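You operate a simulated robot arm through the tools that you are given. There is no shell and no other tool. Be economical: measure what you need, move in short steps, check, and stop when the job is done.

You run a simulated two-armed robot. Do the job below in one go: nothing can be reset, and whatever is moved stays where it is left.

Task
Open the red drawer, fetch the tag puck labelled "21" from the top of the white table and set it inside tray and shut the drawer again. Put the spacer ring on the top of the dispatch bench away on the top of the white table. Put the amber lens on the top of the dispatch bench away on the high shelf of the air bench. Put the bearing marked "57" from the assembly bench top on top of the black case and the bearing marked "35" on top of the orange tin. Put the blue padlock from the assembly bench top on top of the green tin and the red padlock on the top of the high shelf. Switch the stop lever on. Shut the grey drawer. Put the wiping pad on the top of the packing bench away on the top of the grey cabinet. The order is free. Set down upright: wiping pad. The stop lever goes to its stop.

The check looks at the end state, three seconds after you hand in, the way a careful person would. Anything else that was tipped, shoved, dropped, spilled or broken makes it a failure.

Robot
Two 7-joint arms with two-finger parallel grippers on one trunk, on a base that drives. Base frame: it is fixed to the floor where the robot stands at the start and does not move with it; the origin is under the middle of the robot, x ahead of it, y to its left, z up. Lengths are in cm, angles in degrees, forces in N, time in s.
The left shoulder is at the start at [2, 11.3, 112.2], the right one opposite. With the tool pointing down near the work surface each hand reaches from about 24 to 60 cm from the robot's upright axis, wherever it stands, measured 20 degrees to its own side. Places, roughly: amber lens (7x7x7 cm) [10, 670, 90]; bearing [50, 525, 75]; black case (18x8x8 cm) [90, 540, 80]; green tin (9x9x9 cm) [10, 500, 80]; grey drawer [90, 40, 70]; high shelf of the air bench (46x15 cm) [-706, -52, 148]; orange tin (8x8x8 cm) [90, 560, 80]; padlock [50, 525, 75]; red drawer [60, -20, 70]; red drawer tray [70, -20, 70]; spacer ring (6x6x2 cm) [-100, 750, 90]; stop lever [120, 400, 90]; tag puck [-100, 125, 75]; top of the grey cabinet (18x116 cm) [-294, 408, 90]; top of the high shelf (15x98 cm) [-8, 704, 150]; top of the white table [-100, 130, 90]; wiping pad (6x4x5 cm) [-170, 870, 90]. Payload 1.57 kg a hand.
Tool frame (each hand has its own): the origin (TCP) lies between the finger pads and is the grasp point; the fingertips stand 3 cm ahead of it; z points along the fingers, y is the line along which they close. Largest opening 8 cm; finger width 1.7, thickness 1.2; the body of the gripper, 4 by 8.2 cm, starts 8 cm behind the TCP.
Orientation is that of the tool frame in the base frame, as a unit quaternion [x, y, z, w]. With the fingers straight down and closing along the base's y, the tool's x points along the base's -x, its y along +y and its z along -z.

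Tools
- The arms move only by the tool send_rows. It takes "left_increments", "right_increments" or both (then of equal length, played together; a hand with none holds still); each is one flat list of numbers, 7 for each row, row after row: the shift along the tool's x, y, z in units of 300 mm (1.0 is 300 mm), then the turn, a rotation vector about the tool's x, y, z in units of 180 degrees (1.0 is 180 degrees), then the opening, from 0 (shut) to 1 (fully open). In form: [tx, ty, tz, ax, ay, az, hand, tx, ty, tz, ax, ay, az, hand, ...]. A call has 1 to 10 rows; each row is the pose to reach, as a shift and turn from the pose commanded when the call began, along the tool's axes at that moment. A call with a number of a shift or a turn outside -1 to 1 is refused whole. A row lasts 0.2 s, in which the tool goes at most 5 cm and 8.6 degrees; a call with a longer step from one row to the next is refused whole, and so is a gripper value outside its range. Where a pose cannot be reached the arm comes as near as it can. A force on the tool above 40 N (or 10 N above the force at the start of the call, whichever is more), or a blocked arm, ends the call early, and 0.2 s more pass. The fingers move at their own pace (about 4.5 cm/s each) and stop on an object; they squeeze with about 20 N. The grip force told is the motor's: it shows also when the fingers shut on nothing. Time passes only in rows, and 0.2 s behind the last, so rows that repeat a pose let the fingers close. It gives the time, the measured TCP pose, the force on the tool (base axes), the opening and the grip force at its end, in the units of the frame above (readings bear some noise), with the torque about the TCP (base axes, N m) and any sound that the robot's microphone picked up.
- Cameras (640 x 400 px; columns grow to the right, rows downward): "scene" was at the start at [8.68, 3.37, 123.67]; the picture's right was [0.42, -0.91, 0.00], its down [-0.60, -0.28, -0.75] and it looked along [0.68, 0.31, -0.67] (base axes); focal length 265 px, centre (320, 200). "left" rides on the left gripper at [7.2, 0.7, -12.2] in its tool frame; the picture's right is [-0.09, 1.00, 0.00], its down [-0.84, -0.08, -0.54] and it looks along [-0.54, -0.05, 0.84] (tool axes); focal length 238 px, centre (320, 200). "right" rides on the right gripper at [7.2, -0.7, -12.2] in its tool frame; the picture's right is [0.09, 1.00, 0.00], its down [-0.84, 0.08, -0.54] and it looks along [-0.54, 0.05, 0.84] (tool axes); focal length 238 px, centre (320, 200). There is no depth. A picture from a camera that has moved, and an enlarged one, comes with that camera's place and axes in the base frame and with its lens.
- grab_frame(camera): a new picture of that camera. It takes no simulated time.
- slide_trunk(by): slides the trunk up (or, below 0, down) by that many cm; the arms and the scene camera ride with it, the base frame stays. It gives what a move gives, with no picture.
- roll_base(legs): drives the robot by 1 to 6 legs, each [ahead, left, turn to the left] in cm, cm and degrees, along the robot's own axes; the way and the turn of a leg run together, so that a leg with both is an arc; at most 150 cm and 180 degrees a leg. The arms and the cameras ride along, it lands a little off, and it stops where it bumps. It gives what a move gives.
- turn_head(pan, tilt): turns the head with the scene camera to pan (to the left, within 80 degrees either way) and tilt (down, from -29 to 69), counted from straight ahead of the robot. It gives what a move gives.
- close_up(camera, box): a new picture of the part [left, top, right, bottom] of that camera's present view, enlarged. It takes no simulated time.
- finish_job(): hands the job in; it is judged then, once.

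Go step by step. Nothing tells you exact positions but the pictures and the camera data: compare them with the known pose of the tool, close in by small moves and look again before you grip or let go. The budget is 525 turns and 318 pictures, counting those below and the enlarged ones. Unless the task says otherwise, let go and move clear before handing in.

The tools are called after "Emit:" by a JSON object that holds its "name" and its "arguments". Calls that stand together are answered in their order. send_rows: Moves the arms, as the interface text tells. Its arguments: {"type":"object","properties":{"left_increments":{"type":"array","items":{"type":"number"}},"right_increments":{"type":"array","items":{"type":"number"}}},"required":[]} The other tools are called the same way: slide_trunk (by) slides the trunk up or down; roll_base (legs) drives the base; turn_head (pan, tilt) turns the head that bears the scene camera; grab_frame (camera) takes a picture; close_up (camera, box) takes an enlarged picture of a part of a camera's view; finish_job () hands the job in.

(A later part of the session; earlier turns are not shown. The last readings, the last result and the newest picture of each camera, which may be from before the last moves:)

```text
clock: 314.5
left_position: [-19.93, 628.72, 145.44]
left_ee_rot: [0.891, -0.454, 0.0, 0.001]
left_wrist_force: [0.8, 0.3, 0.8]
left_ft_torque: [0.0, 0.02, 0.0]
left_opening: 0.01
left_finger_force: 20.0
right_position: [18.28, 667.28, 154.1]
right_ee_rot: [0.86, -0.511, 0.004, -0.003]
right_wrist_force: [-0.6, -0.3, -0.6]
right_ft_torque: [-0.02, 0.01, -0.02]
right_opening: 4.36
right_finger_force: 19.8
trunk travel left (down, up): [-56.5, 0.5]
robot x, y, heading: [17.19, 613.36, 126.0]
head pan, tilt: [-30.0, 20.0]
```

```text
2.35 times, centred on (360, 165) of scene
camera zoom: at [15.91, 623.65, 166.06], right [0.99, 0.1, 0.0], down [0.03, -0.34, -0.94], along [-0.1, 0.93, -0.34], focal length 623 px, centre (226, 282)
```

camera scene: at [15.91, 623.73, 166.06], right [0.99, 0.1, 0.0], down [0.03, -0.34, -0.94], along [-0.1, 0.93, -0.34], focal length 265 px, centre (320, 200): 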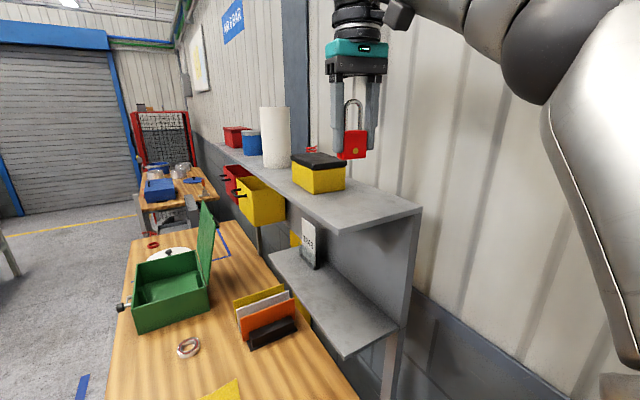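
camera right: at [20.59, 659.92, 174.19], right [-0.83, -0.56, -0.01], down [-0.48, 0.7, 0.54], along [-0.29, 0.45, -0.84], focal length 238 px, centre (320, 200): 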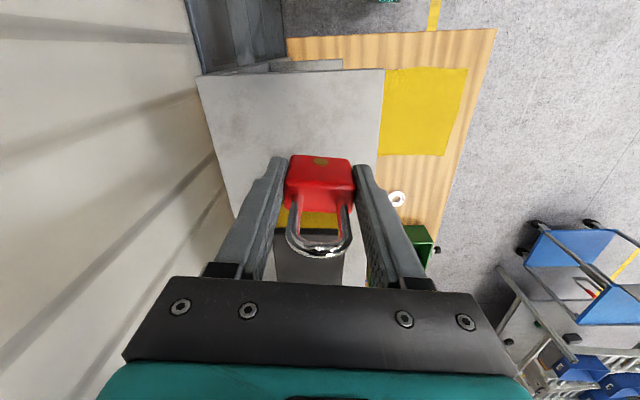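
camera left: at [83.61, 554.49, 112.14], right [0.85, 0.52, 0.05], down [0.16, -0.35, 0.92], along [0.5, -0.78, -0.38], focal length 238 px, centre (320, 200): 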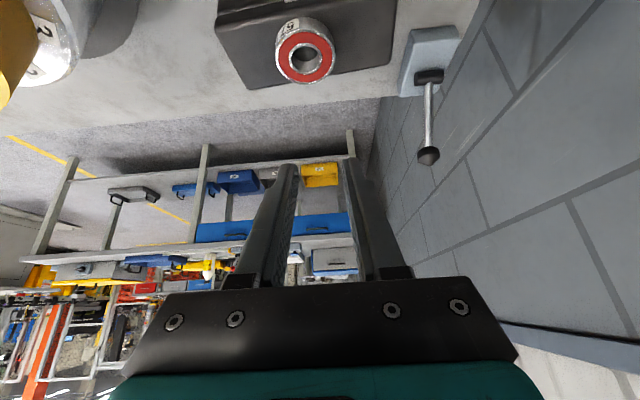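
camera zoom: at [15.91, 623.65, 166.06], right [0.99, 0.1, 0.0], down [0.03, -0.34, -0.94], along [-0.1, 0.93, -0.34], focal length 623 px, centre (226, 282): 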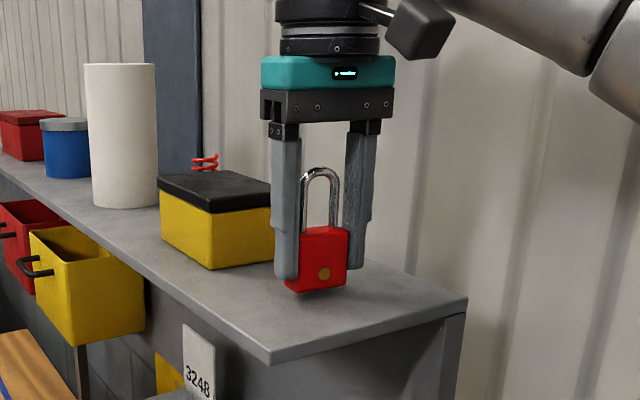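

Just about touching. I lower in millimetre steps until contact, then release.

Emit:
{"name": "send_rows", "arguments": {"right_increments": [0, 0, 0.008, 0, 0, 0, 0, 0, 0, 0.016, 0, 0, 0, 0, 0, 0, 0.024, 0, 0, 0, 0]}}

```text
clock: 315.3
left_position: [-20.05, 628.86, 145.37]
left_ee_rot: [0.89, -0.455, 0.001, 0.002]
left_wrist_force: [0.4, -0.1, -0.7]
left_ft_torque: [-0.03, -0.01, 0.01]
left_opening: 0.0
left_finger_force: 20.6
right_position: [18.33, 667.18, 153.49]
right_ee_rot: [0.861, -0.509, 0.004, -0.003]
right_wrist_force: [0.0, 1.0, 2.5]
right_ft_torque: [0.03, 0.06, -0.01]
right_opening: 4.35
right_finger_force: 20.1
trunk travel left (down, up): [-56.5, 0.5]
robot x, y, heading: [17.16, 613.55, 125.9]
head pan, tilt: [-30.0, 20.0]
```

Emit:
{"name": "send_rows", "arguments": {"right_increments": [0, 0, 0.003, 0, 0, 0, 0.62, 0, 0, 0.003, 0, 0, 0, 0.75, 0, 0, 0.003, 0, 0, 0, 0.85, 0, 0, 0.0, 0, 0, 0, 0.85, 0, 0, -0.1, 0, 0, 0, 0.85, 0, 0, -0.25, 0, 0, 0, 0.85, 0, 0, -0.35, 0, 0, 0, 0.85]}}

Emit:
{"name": "close_up", "arguments": {"camera": "scene", "box": [280, 80, 440, 250]}}

```text
clock: 316.9
left_position: [-20.11, 628.78, 145.4]
left_ee_rot: [0.891, -0.455, 0.002, 0.001]
left_wrist_force: [-0.9, -0.8, -0.7]
left_ft_torque: [0.01, -0.02, -0.02]
left_opening: 0.01
left_finger_force: 19.8
right_position: [18.1, 666.99, 163.74]
right_ee_rot: [0.86, -0.51, 0.003, -0.004]
right_wrist_force: [0.8, 0.2, -0.2]
right_ft_torque: [0.01, -0.01, 0.03]
right_opening: 6.82
right_finger_force: 0.2
trunk travel left (down, up): [-56.5, 0.5]
robot x, y, heading: [17.29, 613.85, 125.7]
head pan, tilt: [-30.0, 20.0]
```

```text
2.35 times, centred on (360, 165) of scene
camera zoom: at [15.84, 623.57, 166.07], right [0.99, 0.1, 0.0], down [0.04, -0.34, -0.94], along [-0.09, 0.94, -0.34], focal length 623 px, centre (226, 282)
```

zoom: 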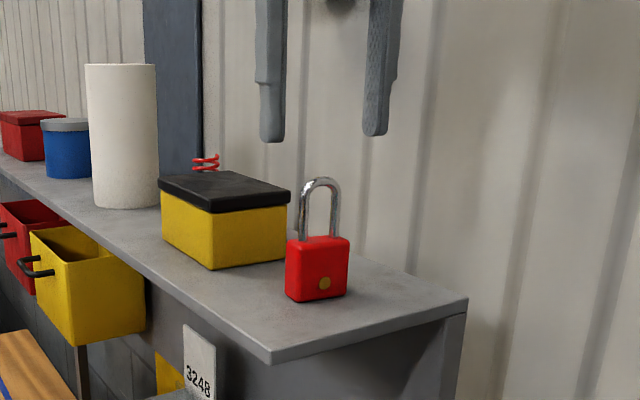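

The red padlock stands safely on the high shelf. I retract the right hand, lower the trunk, and look at the amber lens.

Emit:
{"name": "send_rows", "arguments": {"right_increments": [0.064, 0.12, 0, 0, 0, 0, 1, 0.128, 0.24, 0, 0, 0, 0, 1, 0.192, 0.36, 0, 0, 0, 0, 1, 0.256, 0.48, 0, 0, 0, 0, 1, 0.32, 0.6, 0, 0, 0, 0, 1, 0.384, 0.72, 0, 0, 0, 0, 1, 0.467, 0.8, 0, 0, 0, -0.042, 1]}}

Emit:
{"name": "slide_trunk", "arguments": {"by": -39}}

Emit:
{"name": "turn_head", "arguments": {"pan": -20, "tilt": 45}}

Emit:
{"name": "grab_frame", "arguments": {"camera": "scene"}}

Emit:
{"name": "grab_frame", "arguments": {"camera": "right"}}

```text
clock: 318.5
left_position: [-20.16, 628.73, 145.47]
left_ee_rot: [0.891, -0.455, 0.001, 0.001]
left_wrist_force: [-0.1, -0.1, -0.1]
left_ft_torque: [0.03, -0.01, 0.02]
left_opening: 0.0
left_finger_force: 20.3
right_position: [3.73, 643.3, 163.95]
right_ee_rot: [0.892, -0.453, 0.005, -0.001]
right_wrist_force: [0.2, 1.0, 0.3]
right_ft_torque: [0.01, 0.01, -0.01]
right_opening: 8.03
right_finger_force: 0.1
trunk travel left (down, up): [-56.5, 0.5]
robot x, y, heading: [17.38, 613.69, 125.9]
head pan, tilt: [-30.0, 20.0]
```

```text
clock: 322.3
left_position: [-19.98, 628.76, 106.44]
left_ee_rot: [0.89, -0.455, 0.002, 0.001]
left_wrist_force: [0.0, 0.1, -0.4]
left_ft_torque: [-0.02, -0.01, 0.0]
left_opening: 0.0
left_finger_force: 19.6
right_position: [3.78, 643.36, 124.9]
right_ee_rot: [0.892, -0.451, 0.005, -0.002]
right_wrist_force: [-0.1, 0.1, 0.2]
right_ft_torque: [-0.03, -0.02, 0.01]
right_opening: 8.02
right_finger_force: 0.1
trunk travel left (down, up): [-17.5, 39.5]
robot x, y, heading: [17.5, 614.41, 125.9]
head pan, tilt: [-30.0, 20.0]
```

```text
clock: 323.2
left_position: [-19.93, 628.83, 106.43]
left_ee_rot: [0.891, -0.454, 0.001, 0.002]
left_wrist_force: [0.2, 0.5, -0.8]
left_ft_torque: [0.02, 0.01, 0.0]
left_opening: 0.0
left_finger_force: 19.7
right_position: [3.73, 643.38, 124.89]
right_ee_rot: [0.892, -0.451, 0.005, -0.002]
right_wrist_force: [0.4, 0.8, -0.1]
right_ft_torque: [0.01, 0.0, 0.03]
right_opening: 8.0
right_finger_force: 0.0
trunk travel left (down, up): [-17.5, 39.5]
robot x, y, heading: [17.4, 613.58, 125.7]
head pan, tilt: [-20.0, 45.0]
```

```text
173 pictures are left
camera scene: at [14.64, 622.21, 123.2], right [0.96, 0.27, 0.0], down [0.19, -0.68, -0.71], along [-0.19, 0.68, -0.71], focal length 265 px, centre (320, 200)
```

scene: 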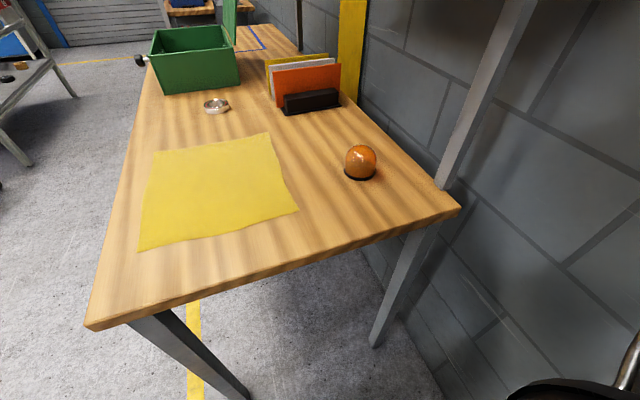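

```text
172 pictures are left
camera right: at [8.31, 637.88, 137.12], right [-0.75, -0.66, -0.01], down [-0.56, 0.63, 0.54], along [-0.35, 0.41, -0.84], focal length 238 px, centre (320, 200)
```

right: 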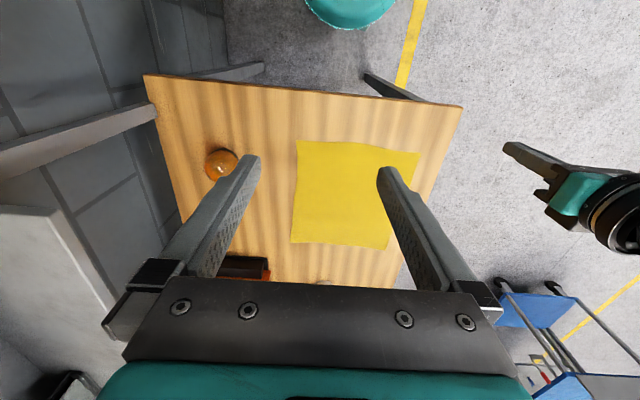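

Triangulated, the lens's centre is at about (10.6,669.7,87.6), under the lower shelf. I'll grip it with the tool tilted 45° from the bench's end; first the tilt, then a pre-grasp pose.

Emit:
{"name": "send_rows", "arguments": {"right_increments": [0, 0, 0, 0, -0.0417, 0, 1, 0, 0, 0, 0, -0.0833, 0, 1, 0, 0, 0, 0, -0.125, 0, 1, 0, 0, 0, 0, -0.1667, 0, 1, 0, 0, 0, 0, -0.2083, 0, 1, 0, 0, 0, 0, -0.25, 0, 1]}}

Emit:
{"name": "send_rows", "arguments": {"right_increments": [0.058, -0.087, 0.122, 0, 0, 0, 1, 0.116, -0.174, 0.244, 0, 0, 0, 1, 0.174, -0.261, 0.366, 0, 0, 0, 1, 0.232, -0.348, 0.488, 0, 0, 0, 1, 0.29, -0.435, 0.61, 0, 0, 0, 1, 0.348, -0.522, 0.732, 0, 0, 0, 1, 0.406, -0.61, 0.855, 0, 0, 0, 1, 0.463, -0.697, 0.977, 0, 0, 0, 1]}}

Emit:
{"name": "grab_frame", "arguments": {"camera": "right"}}

Emit:
{"name": "grab_frame", "arguments": {"camera": "scene"}}

```text
clock: 323.9
left_position: [-19.99, 628.8, 106.59]
left_ee_rot: [0.891, -0.455, 0.001, 0.001]
left_wrist_force: [-0.6, -0.8, 0.2]
left_ft_torque: [-0.03, -0.03, 0.0]
left_opening: 0.0
left_finger_force: 19.7
right_position: [3.73, 644.07, 125.04]
right_ee_rot: [0.878, -0.455, -0.133, -0.068]
right_wrist_force: [-3.8, 3.8, 6.9]
right_ft_torque: [-1.26, -0.93, -0.05]
right_opening: 7.98
right_finger_force: 0.1
trunk travel left (down, up): [-17.5, 39.5]
robot x, y, heading: [17.31, 613.9, 125.7]
head pan, tilt: [-20.0, 45.0]
stopped in row 3 (right hand): the force on the tool passed its limit at 74 N (the readings are from after the stop); the commanded pose is now the measured one
```

```text
clock: 324.2
left_position: [-19.95, 628.89, 106.37]
left_ee_rot: [0.891, -0.455, 0.001, 0.001]
left_wrist_force: [0.4, 0.3, -1.1]
left_ft_torque: [-0.03, -0.02, -0.02]
left_opening: 0.01
left_finger_force: 20.4
right_position: [4.39, 644.65, 124.19]
right_ee_rot: [0.873, -0.464, -0.136, -0.059]
right_wrist_force: [-12.1, 10.8, 19.9]
right_ft_torque: [-3.21, -2.59, -0.41]
right_opening: 8.01
right_finger_force: 0.1
trunk travel left (down, up): [-17.5, 39.5]
robot x, y, heading: [17.49, 613.4, 125.8]
head pan, tilt: [-20.0, 45.0]
stopped in row 1 (right hand): the force on the tool passed its limit at 60 N (the readings are from after the stop); the commanded pose is now the measured one
```

```text
171 pictures are left
camera right: at [10.82, 636.39, 133.76], right [-0.77, -0.63, -0.01], down [-0.41, 0.49, 0.77], along [-0.48, 0.59, -0.64], focal length 238 px, centre (320, 200)
```

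right: 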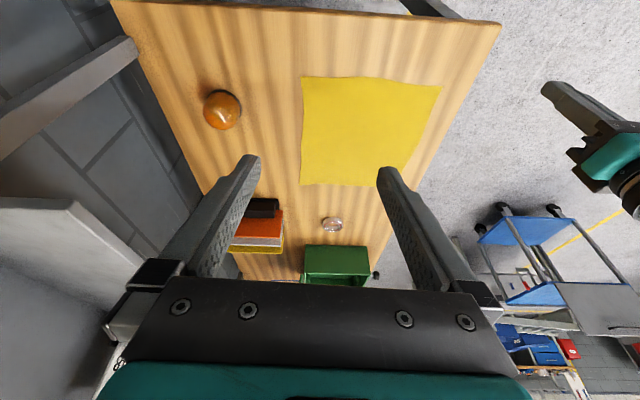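

```text
170 pictures are left
camera scene: at [14.96, 622.12, 122.83], right [0.97, 0.25, 0.0], down [0.18, -0.72, -0.67], along [-0.17, 0.65, -0.74], focal length 265 px, centre (320, 200)
```

scene: 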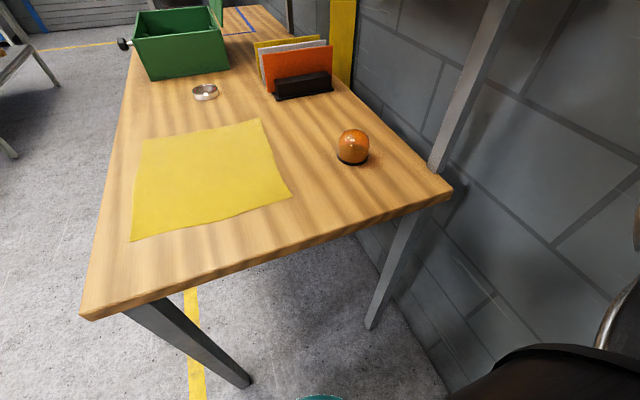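

The tilting gripper touched my own head. I move the hand forward and right, away from it, before tilting further.

Emit:
{"name": "send_rows", "arguments": {"right_increments": [-0.1, -0.05, 0.03, 0, 0, 0, 1, -0.2, -0.15, 0.06, 0, 0, 0, 1, -0.25, -0.3, 0.08, 0, 0, 0, 1, -0.25, -0.45, 0.08, 0, 0, 0, 1, -0.25, -0.6, 0.08, 0, 0, 0, 1]}}

Emit:
{"name": "grab_frame", "arguments": {"camera": "right"}}

```text
clock: 325.4
left_position: [-20.32, 628.3, 106.44]
left_ee_rot: [0.891, -0.454, 0.001, 0.0]
left_wrist_force: [0.2, -0.1, 0.0]
left_ft_torque: [-0.02, 0.0, -0.03]
left_opening: 0.01
left_finger_force: 20.0
right_position: [12.12, 659.3, 124.12]
right_ee_rot: [0.885, -0.44, -0.139, -0.056]
right_wrist_force: [-22.9, -24.8, -2.5]
right_ft_torque: [-0.27, 0.27, -0.41]
right_opening: 5.01
right_finger_force: 0.0
trunk travel left (down, up): [-17.5, 39.5]
robot x, y, heading: [17.16, 613.63, 126.3]
head pan, tilt: [-20.0, 45.0]
stopped in row 5 (right hand): the force on the tool passed its limit at 50 N (the readings are from after the stop); the commanded pose is now the measured one
```

```text
169 pictures are left
camera right: at [19.02, 651.42, 133.51], right [-0.74, -0.67, 0.0], down [-0.43, 0.47, 0.77], along [-0.51, 0.57, -0.64], focal length 238 px, centre (320, 200)
```

right: 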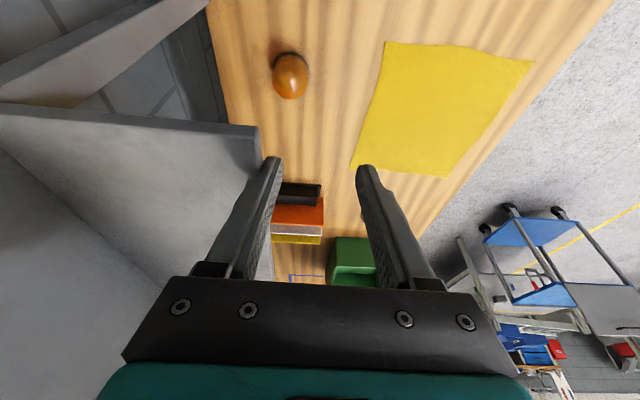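

A finger ran into the lower shelf's edge; I back away at once.

Emit:
{"name": "send_rows", "arguments": {"right_increments": [0.03, 0.1, 0, 0, 0, 0, 1, 0.06, 0.25, 0, 0, 0, 0, 1, 0.1, 0.35, 0, 0, 0, 0, 1]}}

Emit:
{"name": "grab_frame", "arguments": {"camera": "right"}}

Emit:
{"name": "turn_head", "arguments": {"pan": -35, "tilt": 5}}

Emit:
{"name": "grab_frame", "arguments": {"camera": "scene"}}

```text
clock: 326.2
left_position: [-20.08, 628.75, 106.41]
left_ee_rot: [0.891, -0.454, 0.0, 0.001]
left_wrist_force: [0.8, 0.8, 0.1]
left_ft_torque: [-0.03, 0.01, 0.02]
left_opening: 0.02
left_finger_force: 19.6
right_position: [6.08, 651.6, 123.19]
right_ee_rot: [0.881, -0.449, -0.137, -0.058]
right_wrist_force: [-0.3, 0.3, 0.4]
right_ft_torque: [0.03, 0.03, 0.02]
right_opening: 8.0
right_finger_force: 0.1
trunk travel left (down, up): [-17.5, 39.5]
robot x, y, heading: [17.29, 613.9, 125.8]
head pan, tilt: [-20.0, 45.0]
```

```text
168 pictures are left
camera right: at [12.84, 643.61, 132.72], right [-0.75, -0.66, 0.0], down [-0.43, 0.48, 0.77], along [-0.5, 0.58, -0.64], focal length 238 px, centre (320, 200)
```

right: 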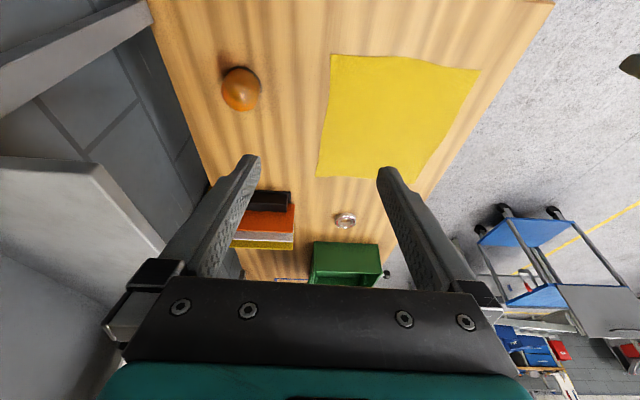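

```text
clock: 327.3
left_position: [-19.94, 628.76, 106.43]
left_ee_rot: [0.891, -0.454, 0.0, 0.001]
left_wrist_force: [-0.4, -1.1, 0.2]
left_ft_torque: [0.02, 0.01, 0.0]
left_opening: 0.0
left_finger_force: 19.7
right_position: [6.07, 651.75, 123.29]
right_ee_rot: [0.881, -0.449, -0.137, -0.057]
right_wrist_force: [-0.6, 0.3, -0.2]
right_ft_torque: [0.01, -0.02, 0.01]
right_opening: 8.01
right_finger_force: 0.1
trunk travel left (down, up): [-17.5, 39.5]
robot x, y, heading: [17.29, 613.7, 125.8]
head pan, tilt: [-35.0, 5.0]
```

```text
167 pictures are left
camera scene: at [16.67, 623.53, 129.49], right [1.0, 0.02, 0.0], down [0.0, -0.09, -1.0], along [-0.02, 1.0, -0.09], focal length 265 px, centre (320, 200)
```

scene: 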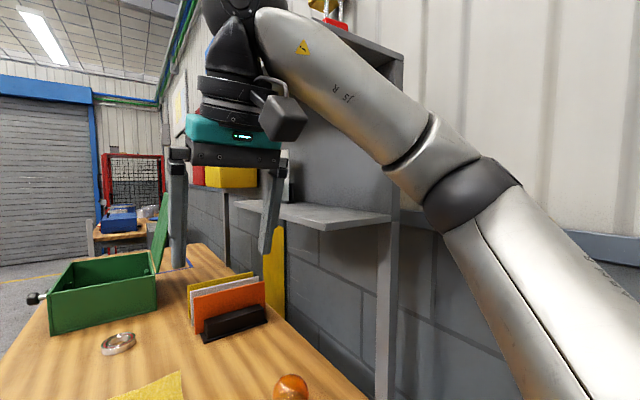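

The lower shelf (z ≈ 122) starts at n ≈ 527. I first lower the hand beside it, then move right below shelf height, staying short of the shelf's end.

Emit:
{"name": "send_rows", "arguments": {"right_increments": [0.049, 0, 0.16, 0, 0, 0, 1, 0.098, 0, 0.32, 0, 0, 0, 1, 0.147, 0, 0.48, 0, 0, 0, 1, 0.195, 0, 0.637, 0, 0, 0, 1, 0.23, -0.1, 0.63, 0, 0, 0, 1, 0.26, -0.23, 0.62, 0, 0, 0, 1, 0.29, -0.36, 0.61, 0, 0, 0, 1, 0.29, -0.43, 0.61, 0, 0, 0, 1]}}

Emit:
{"name": "grab_frame", "arguments": {"camera": "scene"}}

```text
refused: row 1 steps farther than a row can; nothing moved
```

```text
166 pictures are left
camera scene: at [16.67, 623.53, 129.49], right [1.0, 0.02, 0.0], down [0.0, -0.09, -1.0], along [-0.02, 1.0, -0.09], focal length 265 px, centre (320, 200)
```

scene: 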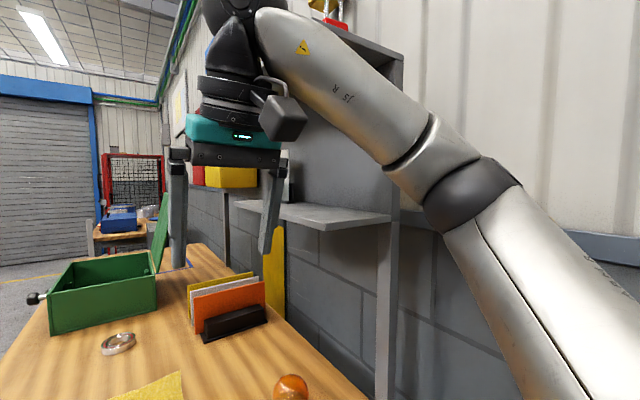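

Emit:
{"name": "send_rows", "arguments": {"right_increments": [0.045, 0, 0.15, 0, 0, 0, 1, 0.09, 0, 0.3, 0, 0, 0, 1, 0.135, 0, 0.45, 0, 0, 0, 1, 0.18, 0, 0.59, 0, 0, 0, 1, 0.22, -0.1, 0.62, 0, 0, 0, 1, 0.25, -0.22, 0.62, 0, 0, 0, 1, 0.28, -0.34, 0.61, 0, 0, 0, 1, 0.29, -0.43, 0.61, 0, 0, 0, 1]}}

Emit:
{"name": "grab_frame", "arguments": {"camera": "scene"}}

Emit:
{"name": "grab_frame", "arguments": {"camera": "right"}}

```text
clock: 329.1
left_position: [-20.01, 628.68, 106.48]
left_ee_rot: [0.891, -0.454, 0.001, 0.002]
left_wrist_force: [-0.5, 0.8, 0.7]
left_ft_torque: [-0.01, 0.02, 0.0]
left_opening: 0.01
left_finger_force: 19.6
right_position: [17.8, 656.55, 102.82]
right_ee_rot: [0.882, -0.447, -0.139, -0.057]
right_wrist_force: [-0.6, -0.3, -0.1]
right_ft_torque: [0.0, 0.0, 0.01]
right_opening: 7.98
right_finger_force: 0.0
trunk travel left (down, up): [-17.5, 39.5]
robot x, y, heading: [17.02, 613.53, 126.1]
head pan, tilt: [-35.0, 5.0]
```

```text
165 pictures are left
camera scene: at [16.71, 623.53, 129.5], right [1.0, 0.02, 0.0], down [0.0, -0.09, -1.0], along [-0.02, 1.0, -0.09], focal length 265 px, centre (320, 200)
```

scene: 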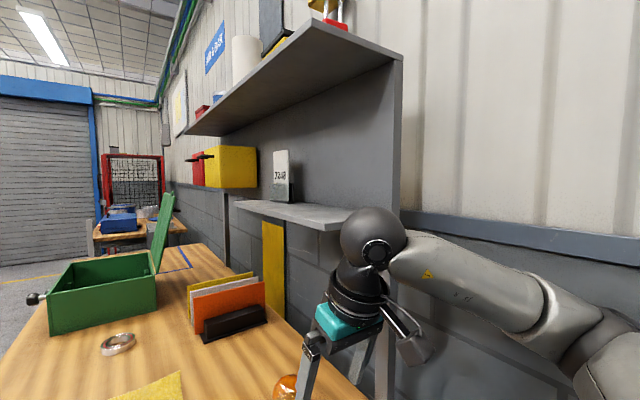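

```text
164 pictures are left
camera right: at [24.58, 648.51, 112.37], right [-0.75, -0.66, 0.0], down [-0.43, 0.48, 0.77], along [-0.5, 0.58, -0.64], focal length 238 px, centre (320, 200)
```

right: 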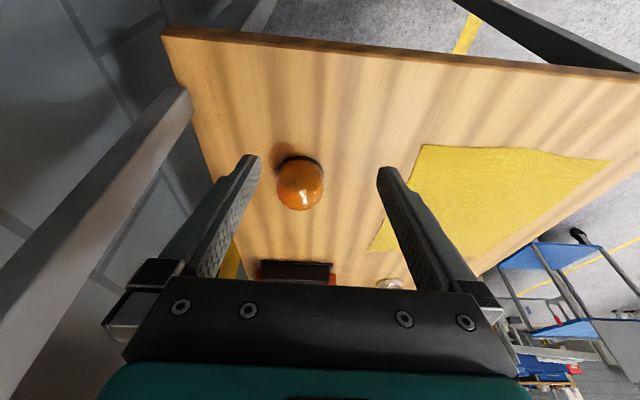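

The lens shows where expected. I complete the tilt to 45° and look.

Emit:
{"name": "send_rows", "arguments": {"right_increments": [0, 0, 0, 0, -0.04, 0, 1, 0, 0, 0, 0, -0.08, 0, 1, 0, 0, 0, 0, -0.12, 0, 1, 0, 0, 0, 0, -0.156, 0, 1]}}

Emit:
{"name": "grab_frame", "arguments": {"camera": "right"}}

```text
clock: 330.1
left_position: [-19.94, 628.71, 106.46]
left_ee_rot: [0.891, -0.454, 0.0, 0.001]
left_wrist_force: [-0.2, -0.3, -0.8]
left_ft_torque: [0.0, 0.0, 0.02]
left_opening: 0.0
left_finger_force: 20.0
right_position: [17.28, 659.23, 103.61]
right_ee_rot: [0.822, -0.421, -0.348, -0.164]
right_wrist_force: [0.2, 0.4, 0.4]
right_ft_torque: [-0.03, -0.01, -0.02]
right_opening: 8.01
right_finger_force: 0.1
right hand out of reach, approached as far as the arm can: row 3, 4
trunk travel left (down, up): [-17.5, 39.5]
robot x, y, heading: [17.66, 613.8, 125.9]
head pan, tilt: [-35.0, 5.0]
```

```text
163 pictures are left
camera right: at [25.94, 648.46, 107.15], right [-0.77, -0.64, -0.04], down [-0.17, 0.13, 0.98], along [-0.62, 0.75, -0.21], focal length 238 px, centre (320, 200)
```

right: 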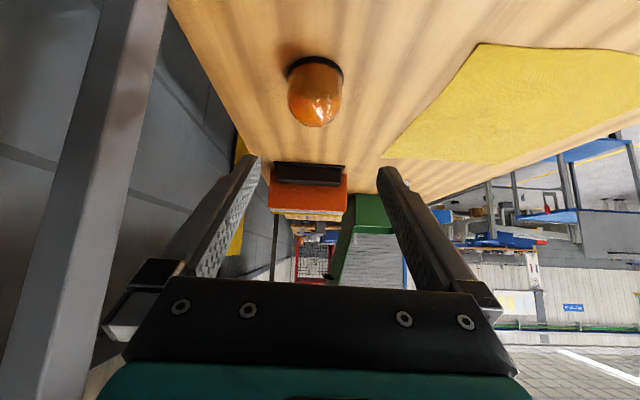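

Tilt reached. The lens is 20 cm along the tool axis; I approach half-way on line and check.

Emit:
{"name": "send_rows", "arguments": {"right_increments": [0.035, -0.015, 0.12, 0, 0, 0, 1, 0.07, -0.03, 0.24, 0, 0, 0, 1, 0.07, -0.03, 0.35, 0, 0, 0, 1]}}

Emit:
{"name": "grab_frame", "arguments": {"camera": "right"}}

```text
clock: 330.9
left_position: [-20.09, 628.75, 106.4]
left_ee_rot: [0.891, -0.454, 0.001, 0.002]
left_wrist_force: [0.6, 0.6, -0.3]
left_ft_torque: [0.0, 0.05, 0.02]
left_opening: 0.0
left_finger_force: 20.2
right_position: [14.4, 664.28, 94.52]
right_ee_rot: [0.821, -0.422, -0.347, -0.165]
right_wrist_force: [1.0, 0.1, -0.4]
right_ft_torque: [-0.01, -0.03, 0.01]
right_opening: 7.99
right_finger_force: 0.1
trunk travel left (down, up): [-17.5, 39.5]
robot x, y, heading: [17.54, 613.55, 125.8]
head pan, tilt: [-35.0, 5.0]
```

```text
162 pictures are left
camera right: at [22.98, 653.62, 98.06], right [-0.77, -0.64, -0.04], down [-0.17, 0.13, 0.98], along [-0.62, 0.76, -0.21], focal length 238 px, centre (320, 200)
```

right: 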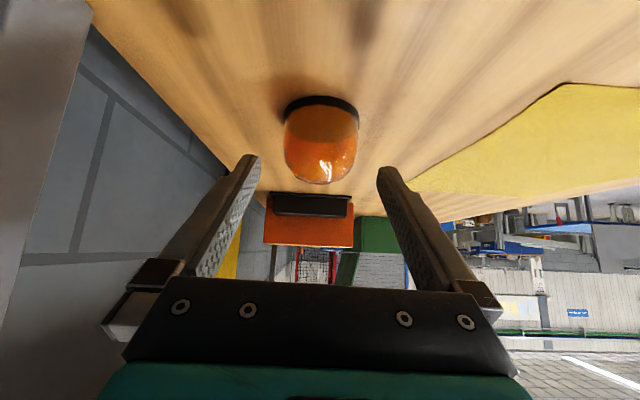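

Well aligned. I close the remaining distance with the fingers straddling the dome.

Emit:
{"name": "send_rows", "arguments": {"right_increments": [-0.01, 0, 0.1, 0, 0, 0, 1, -0.02, 0, 0.2, 0, 0, 0, 1, -0.023, 0, 0.26, 0, 0, 0, 1, -0.023, 0, 0.305, 0, 0, 0, 1]}}

Emit:
{"name": "grab_frame", "arguments": {"camera": "right"}}

```text
clock: 331.9
left_position: [-19.98, 628.65, 106.57]
left_ee_rot: [0.891, -0.453, 0.0, 0.001]
left_wrist_force: [-0.1, 0.0, -0.1]
left_ft_torque: [0.01, 0.03, -0.02]
left_opening: 0.02
left_finger_force: 19.9
right_position: [10.25, 669.87, 88.7]
right_ee_rot: [0.821, -0.422, -0.348, -0.166]
right_wrist_force: [1.6, -2.6, 4.9]
right_ft_torque: [0.09, -0.21, -0.19]
right_opening: 7.98
right_finger_force: 0.1
trunk travel left (down, up): [-17.5, 39.5]
robot x, y, heading: [17.17, 613.65, 125.7]
head pan, tilt: [-35.0, 5.0]
```

```text
161 pictures are left
camera right: at [18.72, 659.18, 92.26], right [-0.77, -0.64, -0.04], down [-0.17, 0.13, 0.98], along [-0.62, 0.76, -0.21], focal length 238 px, centre (320, 200)
```

right: 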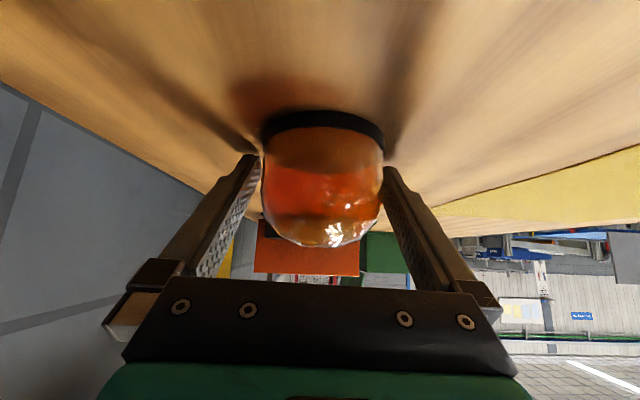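

Tips just touch the bench. I back off 3 mm upward and close on the lens.

Emit:
{"name": "send_rows", "arguments": {"right_increments": [-0.008, 0, -0.008, 0, 0, 0, 1, -0.008, 0, -0.008, 0, 0, 0, 0.5, -0.008, 0, -0.008, 0, 0, 0, 0, -0.008, 0, -0.008, 0, 0, 0, 0, -0.008, 0, -0.008, 0, 0, 0, 0]}}

Emit:
{"name": "grab_frame", "arguments": {"camera": "right"}}

```text
clock: 333.1
left_position: [-20.06, 628.82, 106.49]
left_ee_rot: [0.891, -0.454, 0.0, 0.002]
left_wrist_force: [0.0, -0.2, 0.6]
left_ft_torque: [0.01, -0.02, -0.02]
left_opening: 0.0
left_finger_force: 20.3
right_position: [10.15, 669.95, 89.01]
right_ee_rot: [0.822, -0.421, -0.348, -0.164]
right_wrist_force: [1.5, -0.5, -0.8]
right_ft_torque: [-0.02, 0.01, 0.02]
right_opening: 6.72
right_finger_force: 19.9
trunk travel left (down, up): [-17.5, 39.5]
robot x, y, heading: [17.06, 613.7, 126.1]
head pan, tilt: [-35.0, 5.0]
```

```text
160 pictures are left
camera right: at [18.72, 659.24, 92.53], right [-0.77, -0.64, -0.04], down [-0.17, 0.13, 0.98], along [-0.62, 0.76, -0.21], focal length 238 px, centre (320, 200)
```

right: 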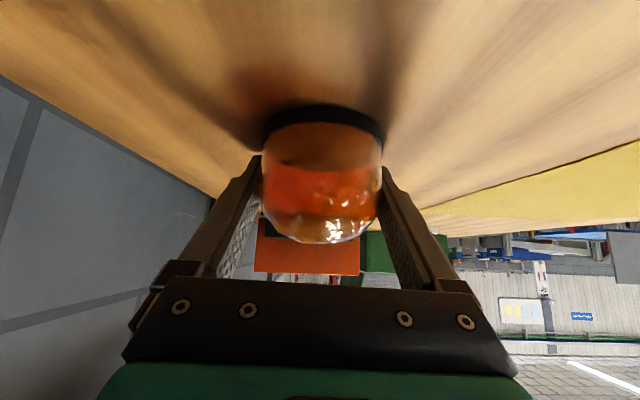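

Held at 6.7 cm. I lift slowly and check the grip.

Emit:
{"name": "send_rows", "arguments": {"right_increments": [-0.015, 0, -0.015, 0, 0, 0, 0, -0.03, 0, -0.03, 0, 0, 0, 0, -0.045, 0, -0.045, 0, 0, 0, 0, -0.06, 0, -0.06, 0, 0, 0, 0, -0.08, 0, -0.08, 0, 0, 0, 0]}}

Emit:
{"name": "grab_frame", "arguments": {"camera": "right"}}

```text
clock: 334.3
left_position: [-20.11, 628.8, 106.58]
left_ee_rot: [0.891, -0.454, -0.001, 0.002]
left_wrist_force: [0.2, -0.1, 0.1]
left_ft_torque: [-0.01, 0.03, 0.03]
left_opening: 0.0
left_finger_force: 20.2
right_position: [10.44, 669.97, 92.53]
right_ee_rot: [0.822, -0.421, -0.347, -0.163]
right_wrist_force: [0.1, -0.3, -1.1]
right_ft_torque: [0.03, 0.04, -0.01]
right_opening: 6.71
right_finger_force: 20.2
trunk travel left (down, up): [-17.5, 39.5]
robot x, y, heading: [17.15, 613.56, 125.7]
head pan, tilt: [-35.0, 5.0]
```

```text
159 pictures are left
camera right: at [18.92, 659.3, 96.03], right [-0.77, -0.64, -0.04], down [-0.17, 0.13, 0.98], along [-0.62, 0.76, -0.21], focal length 238 px, centre (320, 200)
```

right: 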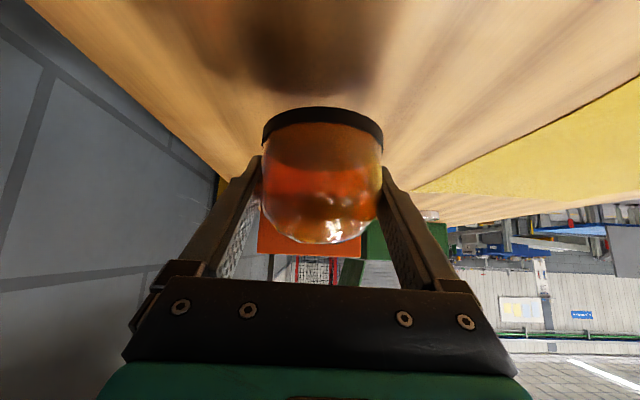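

The lens is firmly held. I draw it back toward me, then drive round to the front side of the dispatch bench for the spacer ring.

Emit:
{"name": "send_rows", "arguments": {"right_increments": [-0.02, 0, -0.1, 0, 0, 0, 0, 0.02, 0, -0.2, 0, 0, 0, 0, 0.07, 0, -0.31, 0, 0, 0, 0, 0.12, 0, -0.4, 0, 0, 0, 0, 0.163, 0, -0.447, 0, 0, 0, 0]}}

Emit:
{"name": "roll_base", "arguments": {"legs": [[-16, 0, 0], [0, 64, 0]]}}

Emit:
{"name": "turn_head", "arguments": {"pan": -20, "tilt": 20}}

Emit:
{"name": "grab_frame", "arguments": {"camera": "scene"}}

```text
clock: 335.5
left_position: [-20.02, 628.67, 106.52]
left_ee_rot: [0.891, -0.454, 0.0, 0.001]
left_wrist_force: [-0.1, -0.1, -0.6]
left_ft_torque: [-0.01, -0.02, 0.04]
left_opening: 0.01
left_finger_force: 19.8
right_position: [18.0, 660.14, 98.55]
right_ee_rot: [0.822, -0.421, -0.347, -0.163]
right_wrist_force: [-0.5, 0.7, 0.1]
right_ft_torque: [0.06, 0.0, -0.02]
right_opening: 6.69
right_finger_force: 19.8
right hand out of reach, approached as far as the arm can: row 5
trunk travel left (down, up): [-17.5, 39.5]
robot x, y, heading: [17.16, 613.91, 125.9]
head pan, tilt: [-35.0, 5.0]
```

```text
clock: 340.1
left_position: [-62.08, 577.71, 106.56]
left_ee_rot: [0.893, -0.45, 0.0, 0.002]
left_wrist_force: [0.3, 0.1, 0.9]
left_ft_torque: [-0.02, -0.03, 0.01]
left_opening: 0.01
left_finger_force: 19.6
right_position: [-24.37, 609.43, 98.54]
right_ee_rot: [0.823, -0.418, -0.348, -0.162]
right_wrist_force: [0.1, -0.2, -0.9]
right_ft_torque: [0.0, -0.02, -0.03]
right_opening: 6.71
right_finger_force: 20.4
trunk travel left (down, up): [-17.5, 39.5]
robot x, y, heading: [-24.45, 562.98, 126.4]
head pan, tilt: [-35.0, 5.0]
```

```text
clock: 340.8
left_position: [-62.15, 577.72, 106.41]
left_ee_rot: [0.892, -0.451, 0.0, 0.001]
left_wrist_force: [-0.5, 0.2, 0.2]
left_ft_torque: [-0.02, 0.0, 0.02]
left_opening: 0.01
left_finger_force: 20.5
right_position: [-24.36, 609.41, 98.51]
right_ee_rot: [0.823, -0.418, -0.347, -0.162]
right_wrist_force: [0.0, 0.0, -0.6]
right_ft_torque: [0.07, 0.01, 0.0]
right_opening: 6.7
right_finger_force: 20.4
trunk travel left (down, up): [-17.5, 39.5]
robot x, y, heading: [-24.85, 563.1, 126.1]
head pan, tilt: [-20.0, 20.0]
```

```text
158 pictures are left
camera scene: at [-27.7, 572.58, 127.07], right [0.96, 0.28, 0.0], down [0.1, -0.33, -0.94], along [-0.26, 0.9, -0.34], focal length 265 px, centre (320, 200)
```

scene: 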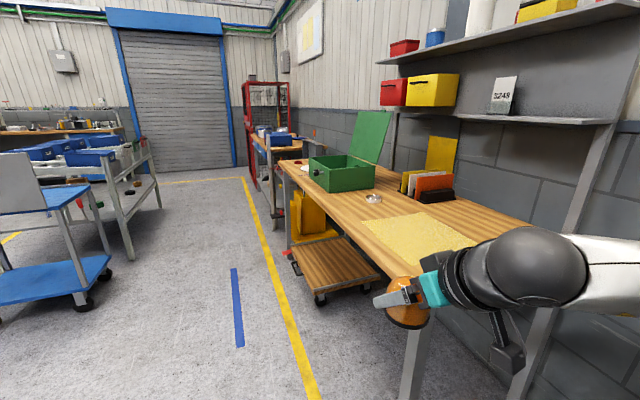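

I zoom on the bench top to identify the spacer ring.

Emit:
{"name": "close_up", "arguments": {"camera": "scene", "box": [270, 120, 410, 220]}}

```text
4.00 times, centred on (340, 170) of scene
camera zoom: at [-27.7, 572.58, 127.07], right [0.96, 0.28, 0.0], down [0.1, -0.33, -0.94], along [-0.26, 0.9, -0.34], focal length 1059 px, centre (240, 320)
```

zoom: 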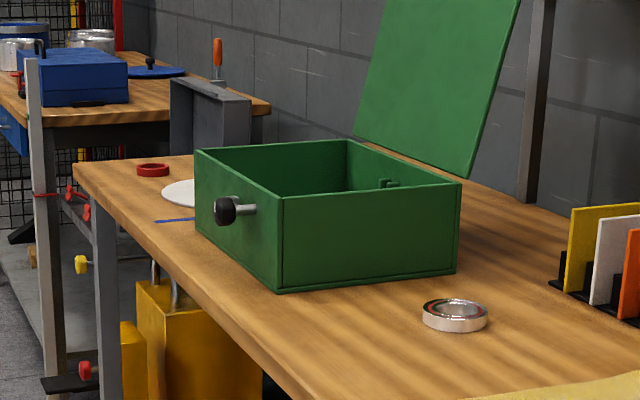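

The red ring at about (-96,751) is the spacer ring. I drive along the bench and turn to face it.

Emit:
{"name": "roll_base", "arguments": {"legs": [[150, 4, 0], [28, 0, 0], [0, 0, -90]]}}

Emit:
{"name": "turn_head", "arguments": {"pan": 10, "tilt": 35}}

Emit:
{"name": "grab_frame", "arguments": {"camera": "scene"}}

```text
refused: leg 1 is longer than a leg can be; nothing moved
```

```text
clock: 341.8
left_position: [-62.16, 577.66, 106.52]
left_ee_rot: [0.893, -0.451, 0.0, 0.001]
left_wrist_force: [-0.3, -0.4, 0.6]
left_ft_torque: [0.03, 0.0, 0.01]
left_opening: 0.0
left_finger_force: 19.9
right_position: [-24.37, 609.47, 98.6]
right_ee_rot: [0.823, -0.418, -0.348, -0.162]
right_wrist_force: [-0.4, 0.0, -0.5]
right_ft_torque: [0.01, -0.02, 0.01]
right_opening: 6.72
right_finger_force: 20.3
trunk travel left (down, up): [-17.5, 39.5]
robot x, y, heading: [-24.68, 563.01, 126.1]
head pan, tilt: [10.0, 35.0]
```

```text
156 pictures are left
camera scene: at [-31.45, 569.72, 124.68], right [0.69, 0.72, 0.0], down [0.41, -0.4, -0.82], along [-0.59, 0.57, -0.57], focal length 265 px, centre (320, 200)
```

scene: 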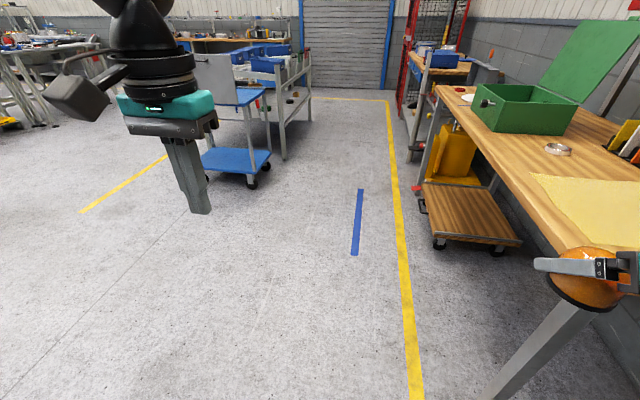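

Emit:
{"name": "roll_base", "arguments": {"legs": [[149, 2, 0], [28, 2, 0], [0, 0, -90]]}}

Emit:
{"name": "grab_frame", "arguments": {"camera": "scene"}}

Emit:
{"name": "grab_frame", "arguments": {"camera": "left"}}

```text
clock: 354.5
left_position: [-114.45, 740.27, 106.51]
left_ee_rot: [-0.3, 0.954, 0.001, -0.001]
left_wrist_force: [0.3, 0.0, -0.7]
left_ft_torque: [0.0, 0.03, 0.0]
left_opening: 0.0
left_finger_force: 20.1
right_position: [-83.7, 701.79, 98.51]
right_ee_rot: [-0.275, 0.882, 0.126, 0.362]
right_wrist_force: [-0.2, -0.7, -0.1]
right_ft_torque: [0.0, 0.02, -0.02]
right_opening: 6.69
right_finger_force: 19.6
trunk travel left (down, up): [-17.5, 39.5]
robot x, y, heading: [-130.2, 703.06, 34.9]
head pan, tilt: [10.0, 35.0]
```

```text
155 pictures are left
camera scene: at [-123.01, 709.8, 124.68], right [0.71, -0.71, 0.0], down [-0.41, -0.41, -0.82], along [0.58, 0.58, -0.57], focal length 265 px, centre (320, 200)
```

scene: 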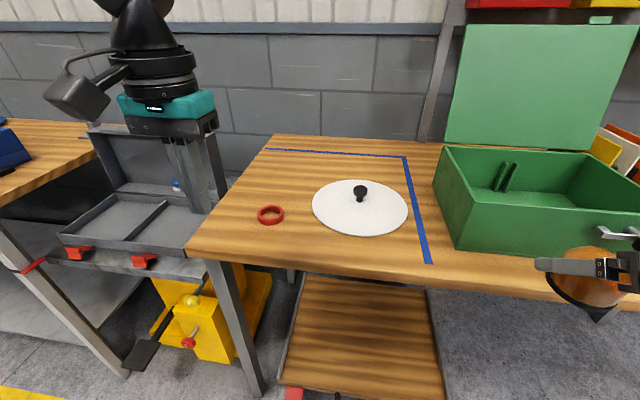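

```text
154 pictures are left
camera left: at [-120.75, 736.78, 118.67], right [-0.5, 0.87, 0.0], down [0.73, 0.42, 0.54], along [0.47, 0.27, -0.84], focal length 238 px, centre (320, 200)
```

left: 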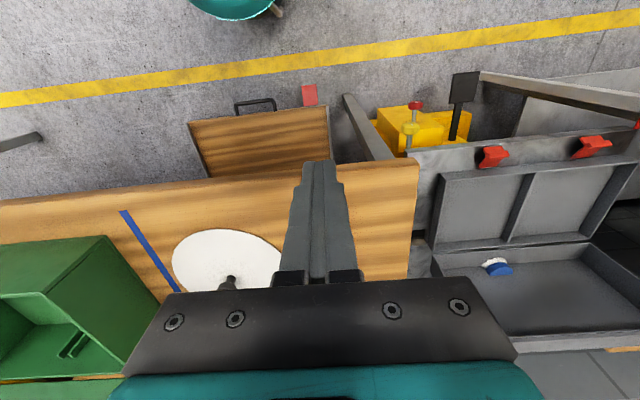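

The red ring is at about (-96.7,752), 56 cm ahead. Before driving closer I raise the lens so that it clears the green box.

Emit:
{"name": "send_rows", "arguments": {"right_increments": [-0.08, 0, -0.08, 0, 0, 0, 0, -0.16, 0, -0.16, 0, 0, 0, 0, -0.24, 0, -0.24, 0, 0, 0, 0, -0.32, 0, -0.32, 0, 0, 0, 0]}}

Emit:
{"name": "roll_base", "arguments": {"legs": [[15, 3, 1]]}}

Emit:
{"name": "turn_head", "arguments": {"pan": 10, "tilt": 50}}

Emit:
{"name": "grab_frame", "arguments": {"camera": "scene"}}

Emit:
{"name": "grab_frame", "arguments": {"camera": "left"}}

```text
clock: 355.5
left_position: [-114.39, 740.42, 106.5]
left_ee_rot: [-0.3, 0.954, 0.001, -0.002]
left_wrist_force: [0.4, -0.3, 0.7]
left_ft_torque: [-0.01, 0.02, 0.01]
left_opening: 0.03
left_finger_force: 19.9
right_position: [-83.55, 701.66, 112.18]
right_ee_rot: [-0.276, 0.881, 0.126, 0.362]
right_wrist_force: [-0.3, -1.0, -0.3]
right_ft_torque: [0.04, -0.04, -0.01]
right_opening: 6.7
right_finger_force: 20.0
trunk travel left (down, up): [-17.5, 39.5]
robot x, y, heading: [-130.36, 703.18, 34.8]
head pan, tilt: [10.0, 35.0]
```

```text
clock: 356.9
left_position: [-104.76, 751.61, 106.41]
left_ee_rot: [-0.307, 0.952, 0.0, -0.001]
left_wrist_force: [0.9, 0.0, -0.1]
left_ft_torque: [-0.05, 0.02, -0.02]
left_opening: 0.0
left_finger_force: 19.9
right_position: [-73.11, 713.5, 112.25]
right_ee_rot: [-0.284, 0.879, 0.13, 0.36]
right_wrist_force: [0.7, 0.8, -1.6]
right_ft_torque: [-0.01, -0.02, -0.03]
right_opening: 6.7
right_finger_force: 19.9
trunk travel left (down, up): [-17.5, 39.5]
robot x, y, heading: [-119.88, 714.19, 35.9]
head pan, tilt: [10.0, 35.0]
```

```text
clock: 357.6
left_position: [-104.79, 751.51, 106.52]
left_ee_rot: [-0.308, 0.951, 0.001, -0.001]
left_wrist_force: [-0.6, -0.6, -0.1]
left_ft_torque: [0.01, 0.01, 0.03]
left_opening: 0.0
left_finger_force: 20.1
right_position: [-73.17, 713.29, 112.22]
right_ee_rot: [-0.282, 0.879, 0.13, 0.362]
right_wrist_force: [-0.4, -0.2, -0.5]
right_ft_torque: [0.02, 0.02, 0.03]
right_opening: 6.65
right_finger_force: 19.7
trunk travel left (down, up): [-17.5, 39.5]
robot x, y, heading: [-120.02, 714.31, 35.9]
head pan, tilt: [10.0, 50.0]
```

```text
153 pictures are left
camera scene: at [-113.58, 720.19, 122.51], right [0.72, -0.7, 0.0], down [-0.53, -0.55, -0.64], along [0.45, 0.46, -0.77], focal length 265 px, centre (320, 200)
```

scene: 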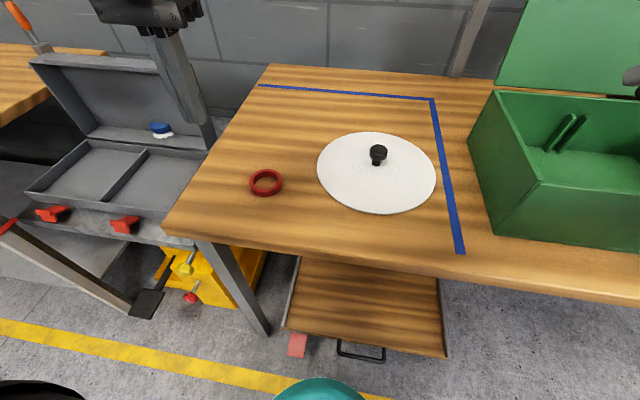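

```text
152 pictures are left
camera left: at [-110.99, 747.99, 118.68], right [-0.51, 0.86, 0.0], down [0.72, 0.43, 0.54], along [0.46, 0.28, -0.84], focal length 238 px, centre (320, 200)
```

left: 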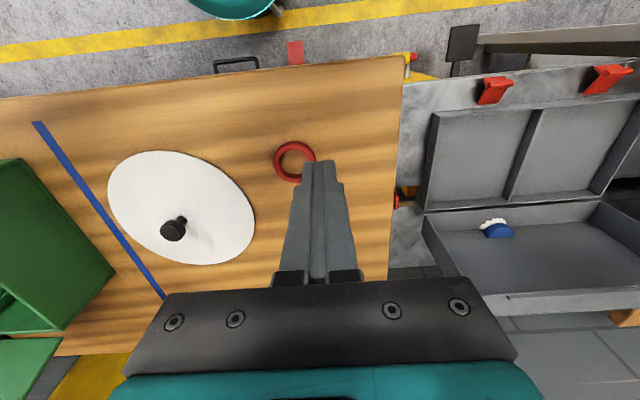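

I move the left hand over the ring with open fingers.

Emit:
{"name": "send_rows", "arguments": {"left_increments": [-0.1, -0.06, 0, 0, 0, 0, 1, -0.207, -0.127, 0, 0, 0, 0, 1, -0.207, -0.127, 0.13, 0, 0, 0, 1, -0.207, -0.127, 0.26, 0, 0, 0, 1, -0.207, -0.127, 0.36, 0, 0, 0, 1]}}

Emit:
{"name": "grab_frame", "arguments": {"camera": "left"}}

```text
clock: 358.8
left_position: [-97.57, 752.08, 95.45]
left_ee_rot: [-0.307, 0.952, 0.0, -0.001]
left_wrist_force: [-0.4, -0.4, -0.2]
left_ft_torque: [0.0, 0.03, 0.0]
left_opening: 8.0
left_finger_force: 0.1
right_position: [-73.13, 713.47, 112.18]
right_ee_rot: [-0.283, 0.879, 0.129, 0.361]
right_wrist_force: [0.7, 0.7, -0.8]
right_ft_torque: [-0.01, 0.03, 0.02]
right_opening: 6.71
right_finger_force: 20.5
trunk travel left (down, up): [-17.5, 39.5]
robot x, y, heading: [-119.8, 714.03, 36.0]
head pan, tilt: [10.0, 50.0]
```

```text
151 pictures are left
camera left: at [-103.74, 748.62, 107.71], right [-0.51, 0.86, 0.0], down [0.72, 0.43, 0.54], along [0.46, 0.28, -0.84], focal length 238 px, centre (320, 200)
```

left: 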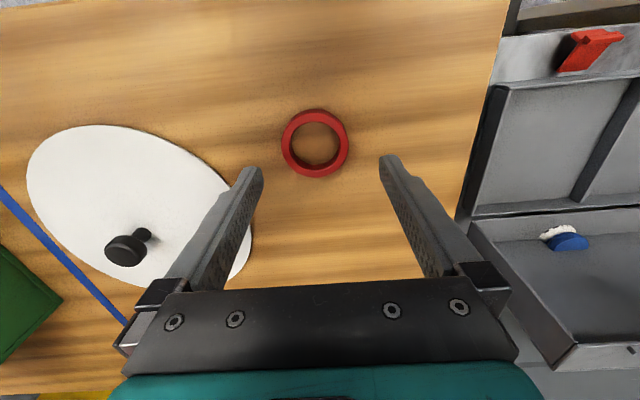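

Centred. I descend and grip the ring.

Emit:
{"name": "send_rows", "arguments": {"left_increments": [0, -0.01, 0.1, 0, 0, 0, 1, 0, -0.01, 0.17, 0, 0, 0, 1, 0, -0.01, 0.205, 0, 0, 0, 1, 0, -0.01, 0.205, 0, 0, 0, 0.4, 0, -0.01, 0.205, 0, 0, 0, 0, 0, -0.01, 0.205, 0, 0, 0, 0, 0, -0.01, 0.205, 0, 0, 0, 0]}}

Emit:
{"name": "grab_frame", "arguments": {"camera": "left"}}

```text
clock: 360.4
left_position: [-97.41, 751.98, 89.5]
left_ee_rot: [-0.309, 0.951, 0.0, -0.001]
left_wrist_force: [0.1, 0.7, 0.0]
left_ft_torque: [0.01, -0.01, 0.0]
left_opening: 5.87
left_finger_force: 20.2
right_position: [-73.05, 713.5, 112.29]
right_ee_rot: [-0.282, 0.879, 0.129, 0.361]
right_wrist_force: [0.6, 0.5, -1.9]
right_ft_torque: [0.01, 0.0, -0.01]
right_opening: 6.64
right_finger_force: 20.1
trunk travel left (down, up): [-17.5, 39.5]
robot x, y, heading: [-119.84, 714.36, 35.9]
head pan, tilt: [10.0, 50.0]
```

```text
150 pictures are left
camera left: at [-103.64, 748.48, 101.68], right [-0.51, 0.86, 0.0], down [0.72, 0.43, 0.54], along [0.46, 0.28, -0.84], focal length 238 px, centre (320, 200)
```

left: 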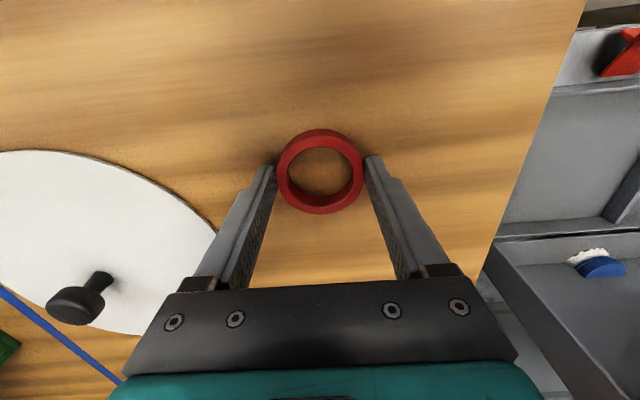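

The ring is held. I lift it and drive back toward the white table: first away from the bench and around the assembly bench's end.

Emit:
{"name": "send_rows", "arguments": {"left_increments": [0, 0, -0.08, 0, 0, 0, 0, 0, 0, -0.2, 0, 0, 0, 0, 0, 0, -0.33, 0, 0, 0, 0, 0.1, 0, -0.46, 0, 0, 0, 0, 0.23, 0, -0.57, 0, 0, 0, 0]}}

Emit:
{"name": "roll_base", "arguments": {"legs": [[-22, 0, 0], [0, 0, -90], [149, 0, 0], [22, 0, 0], [0, -149, 0], [0, -10, 0]]}}

Emit:
{"name": "grab_frame", "arguments": {"camera": "left"}}

```text
refused: row 5 steps farther than a row can; nothing moved
```

```text
clock: 382.2
left_position: [-125.14, 443.42, 89.43]
left_ee_rot: [0.45, 0.893, 0.002, 0.0]
left_wrist_force: [-0.7, 0.0, 0.6]
left_ft_torque: [0.0, -0.01, 0.03]
left_opening: 5.88
left_finger_force: 20.4
right_position: [-163.68, 418.7, 112.21]
right_ee_rot: [0.419, 0.823, -0.162, 0.348]
right_wrist_force: [-0.4, 0.1, -0.6]
right_ft_torque: [-0.03, -0.05, 0.03]
right_opening: 6.67
right_finger_force: 20.2
trunk travel left (down, up): [-17.5, 39.5]
robot x, y, heading: [-163.11, 465.11, -53.5]
head pan, tilt: [10.0, 50.0]
```

```text
149 pictures are left
camera left: at [-128.92, 449.57, 101.7], right [0.86, 0.52, 0.0], down [0.43, -0.72, 0.54], along [0.28, -0.46, -0.84], focal length 238 px, centre (320, 200)
```

left: 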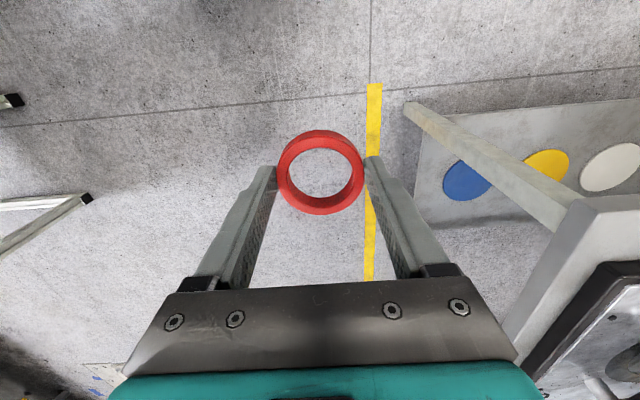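

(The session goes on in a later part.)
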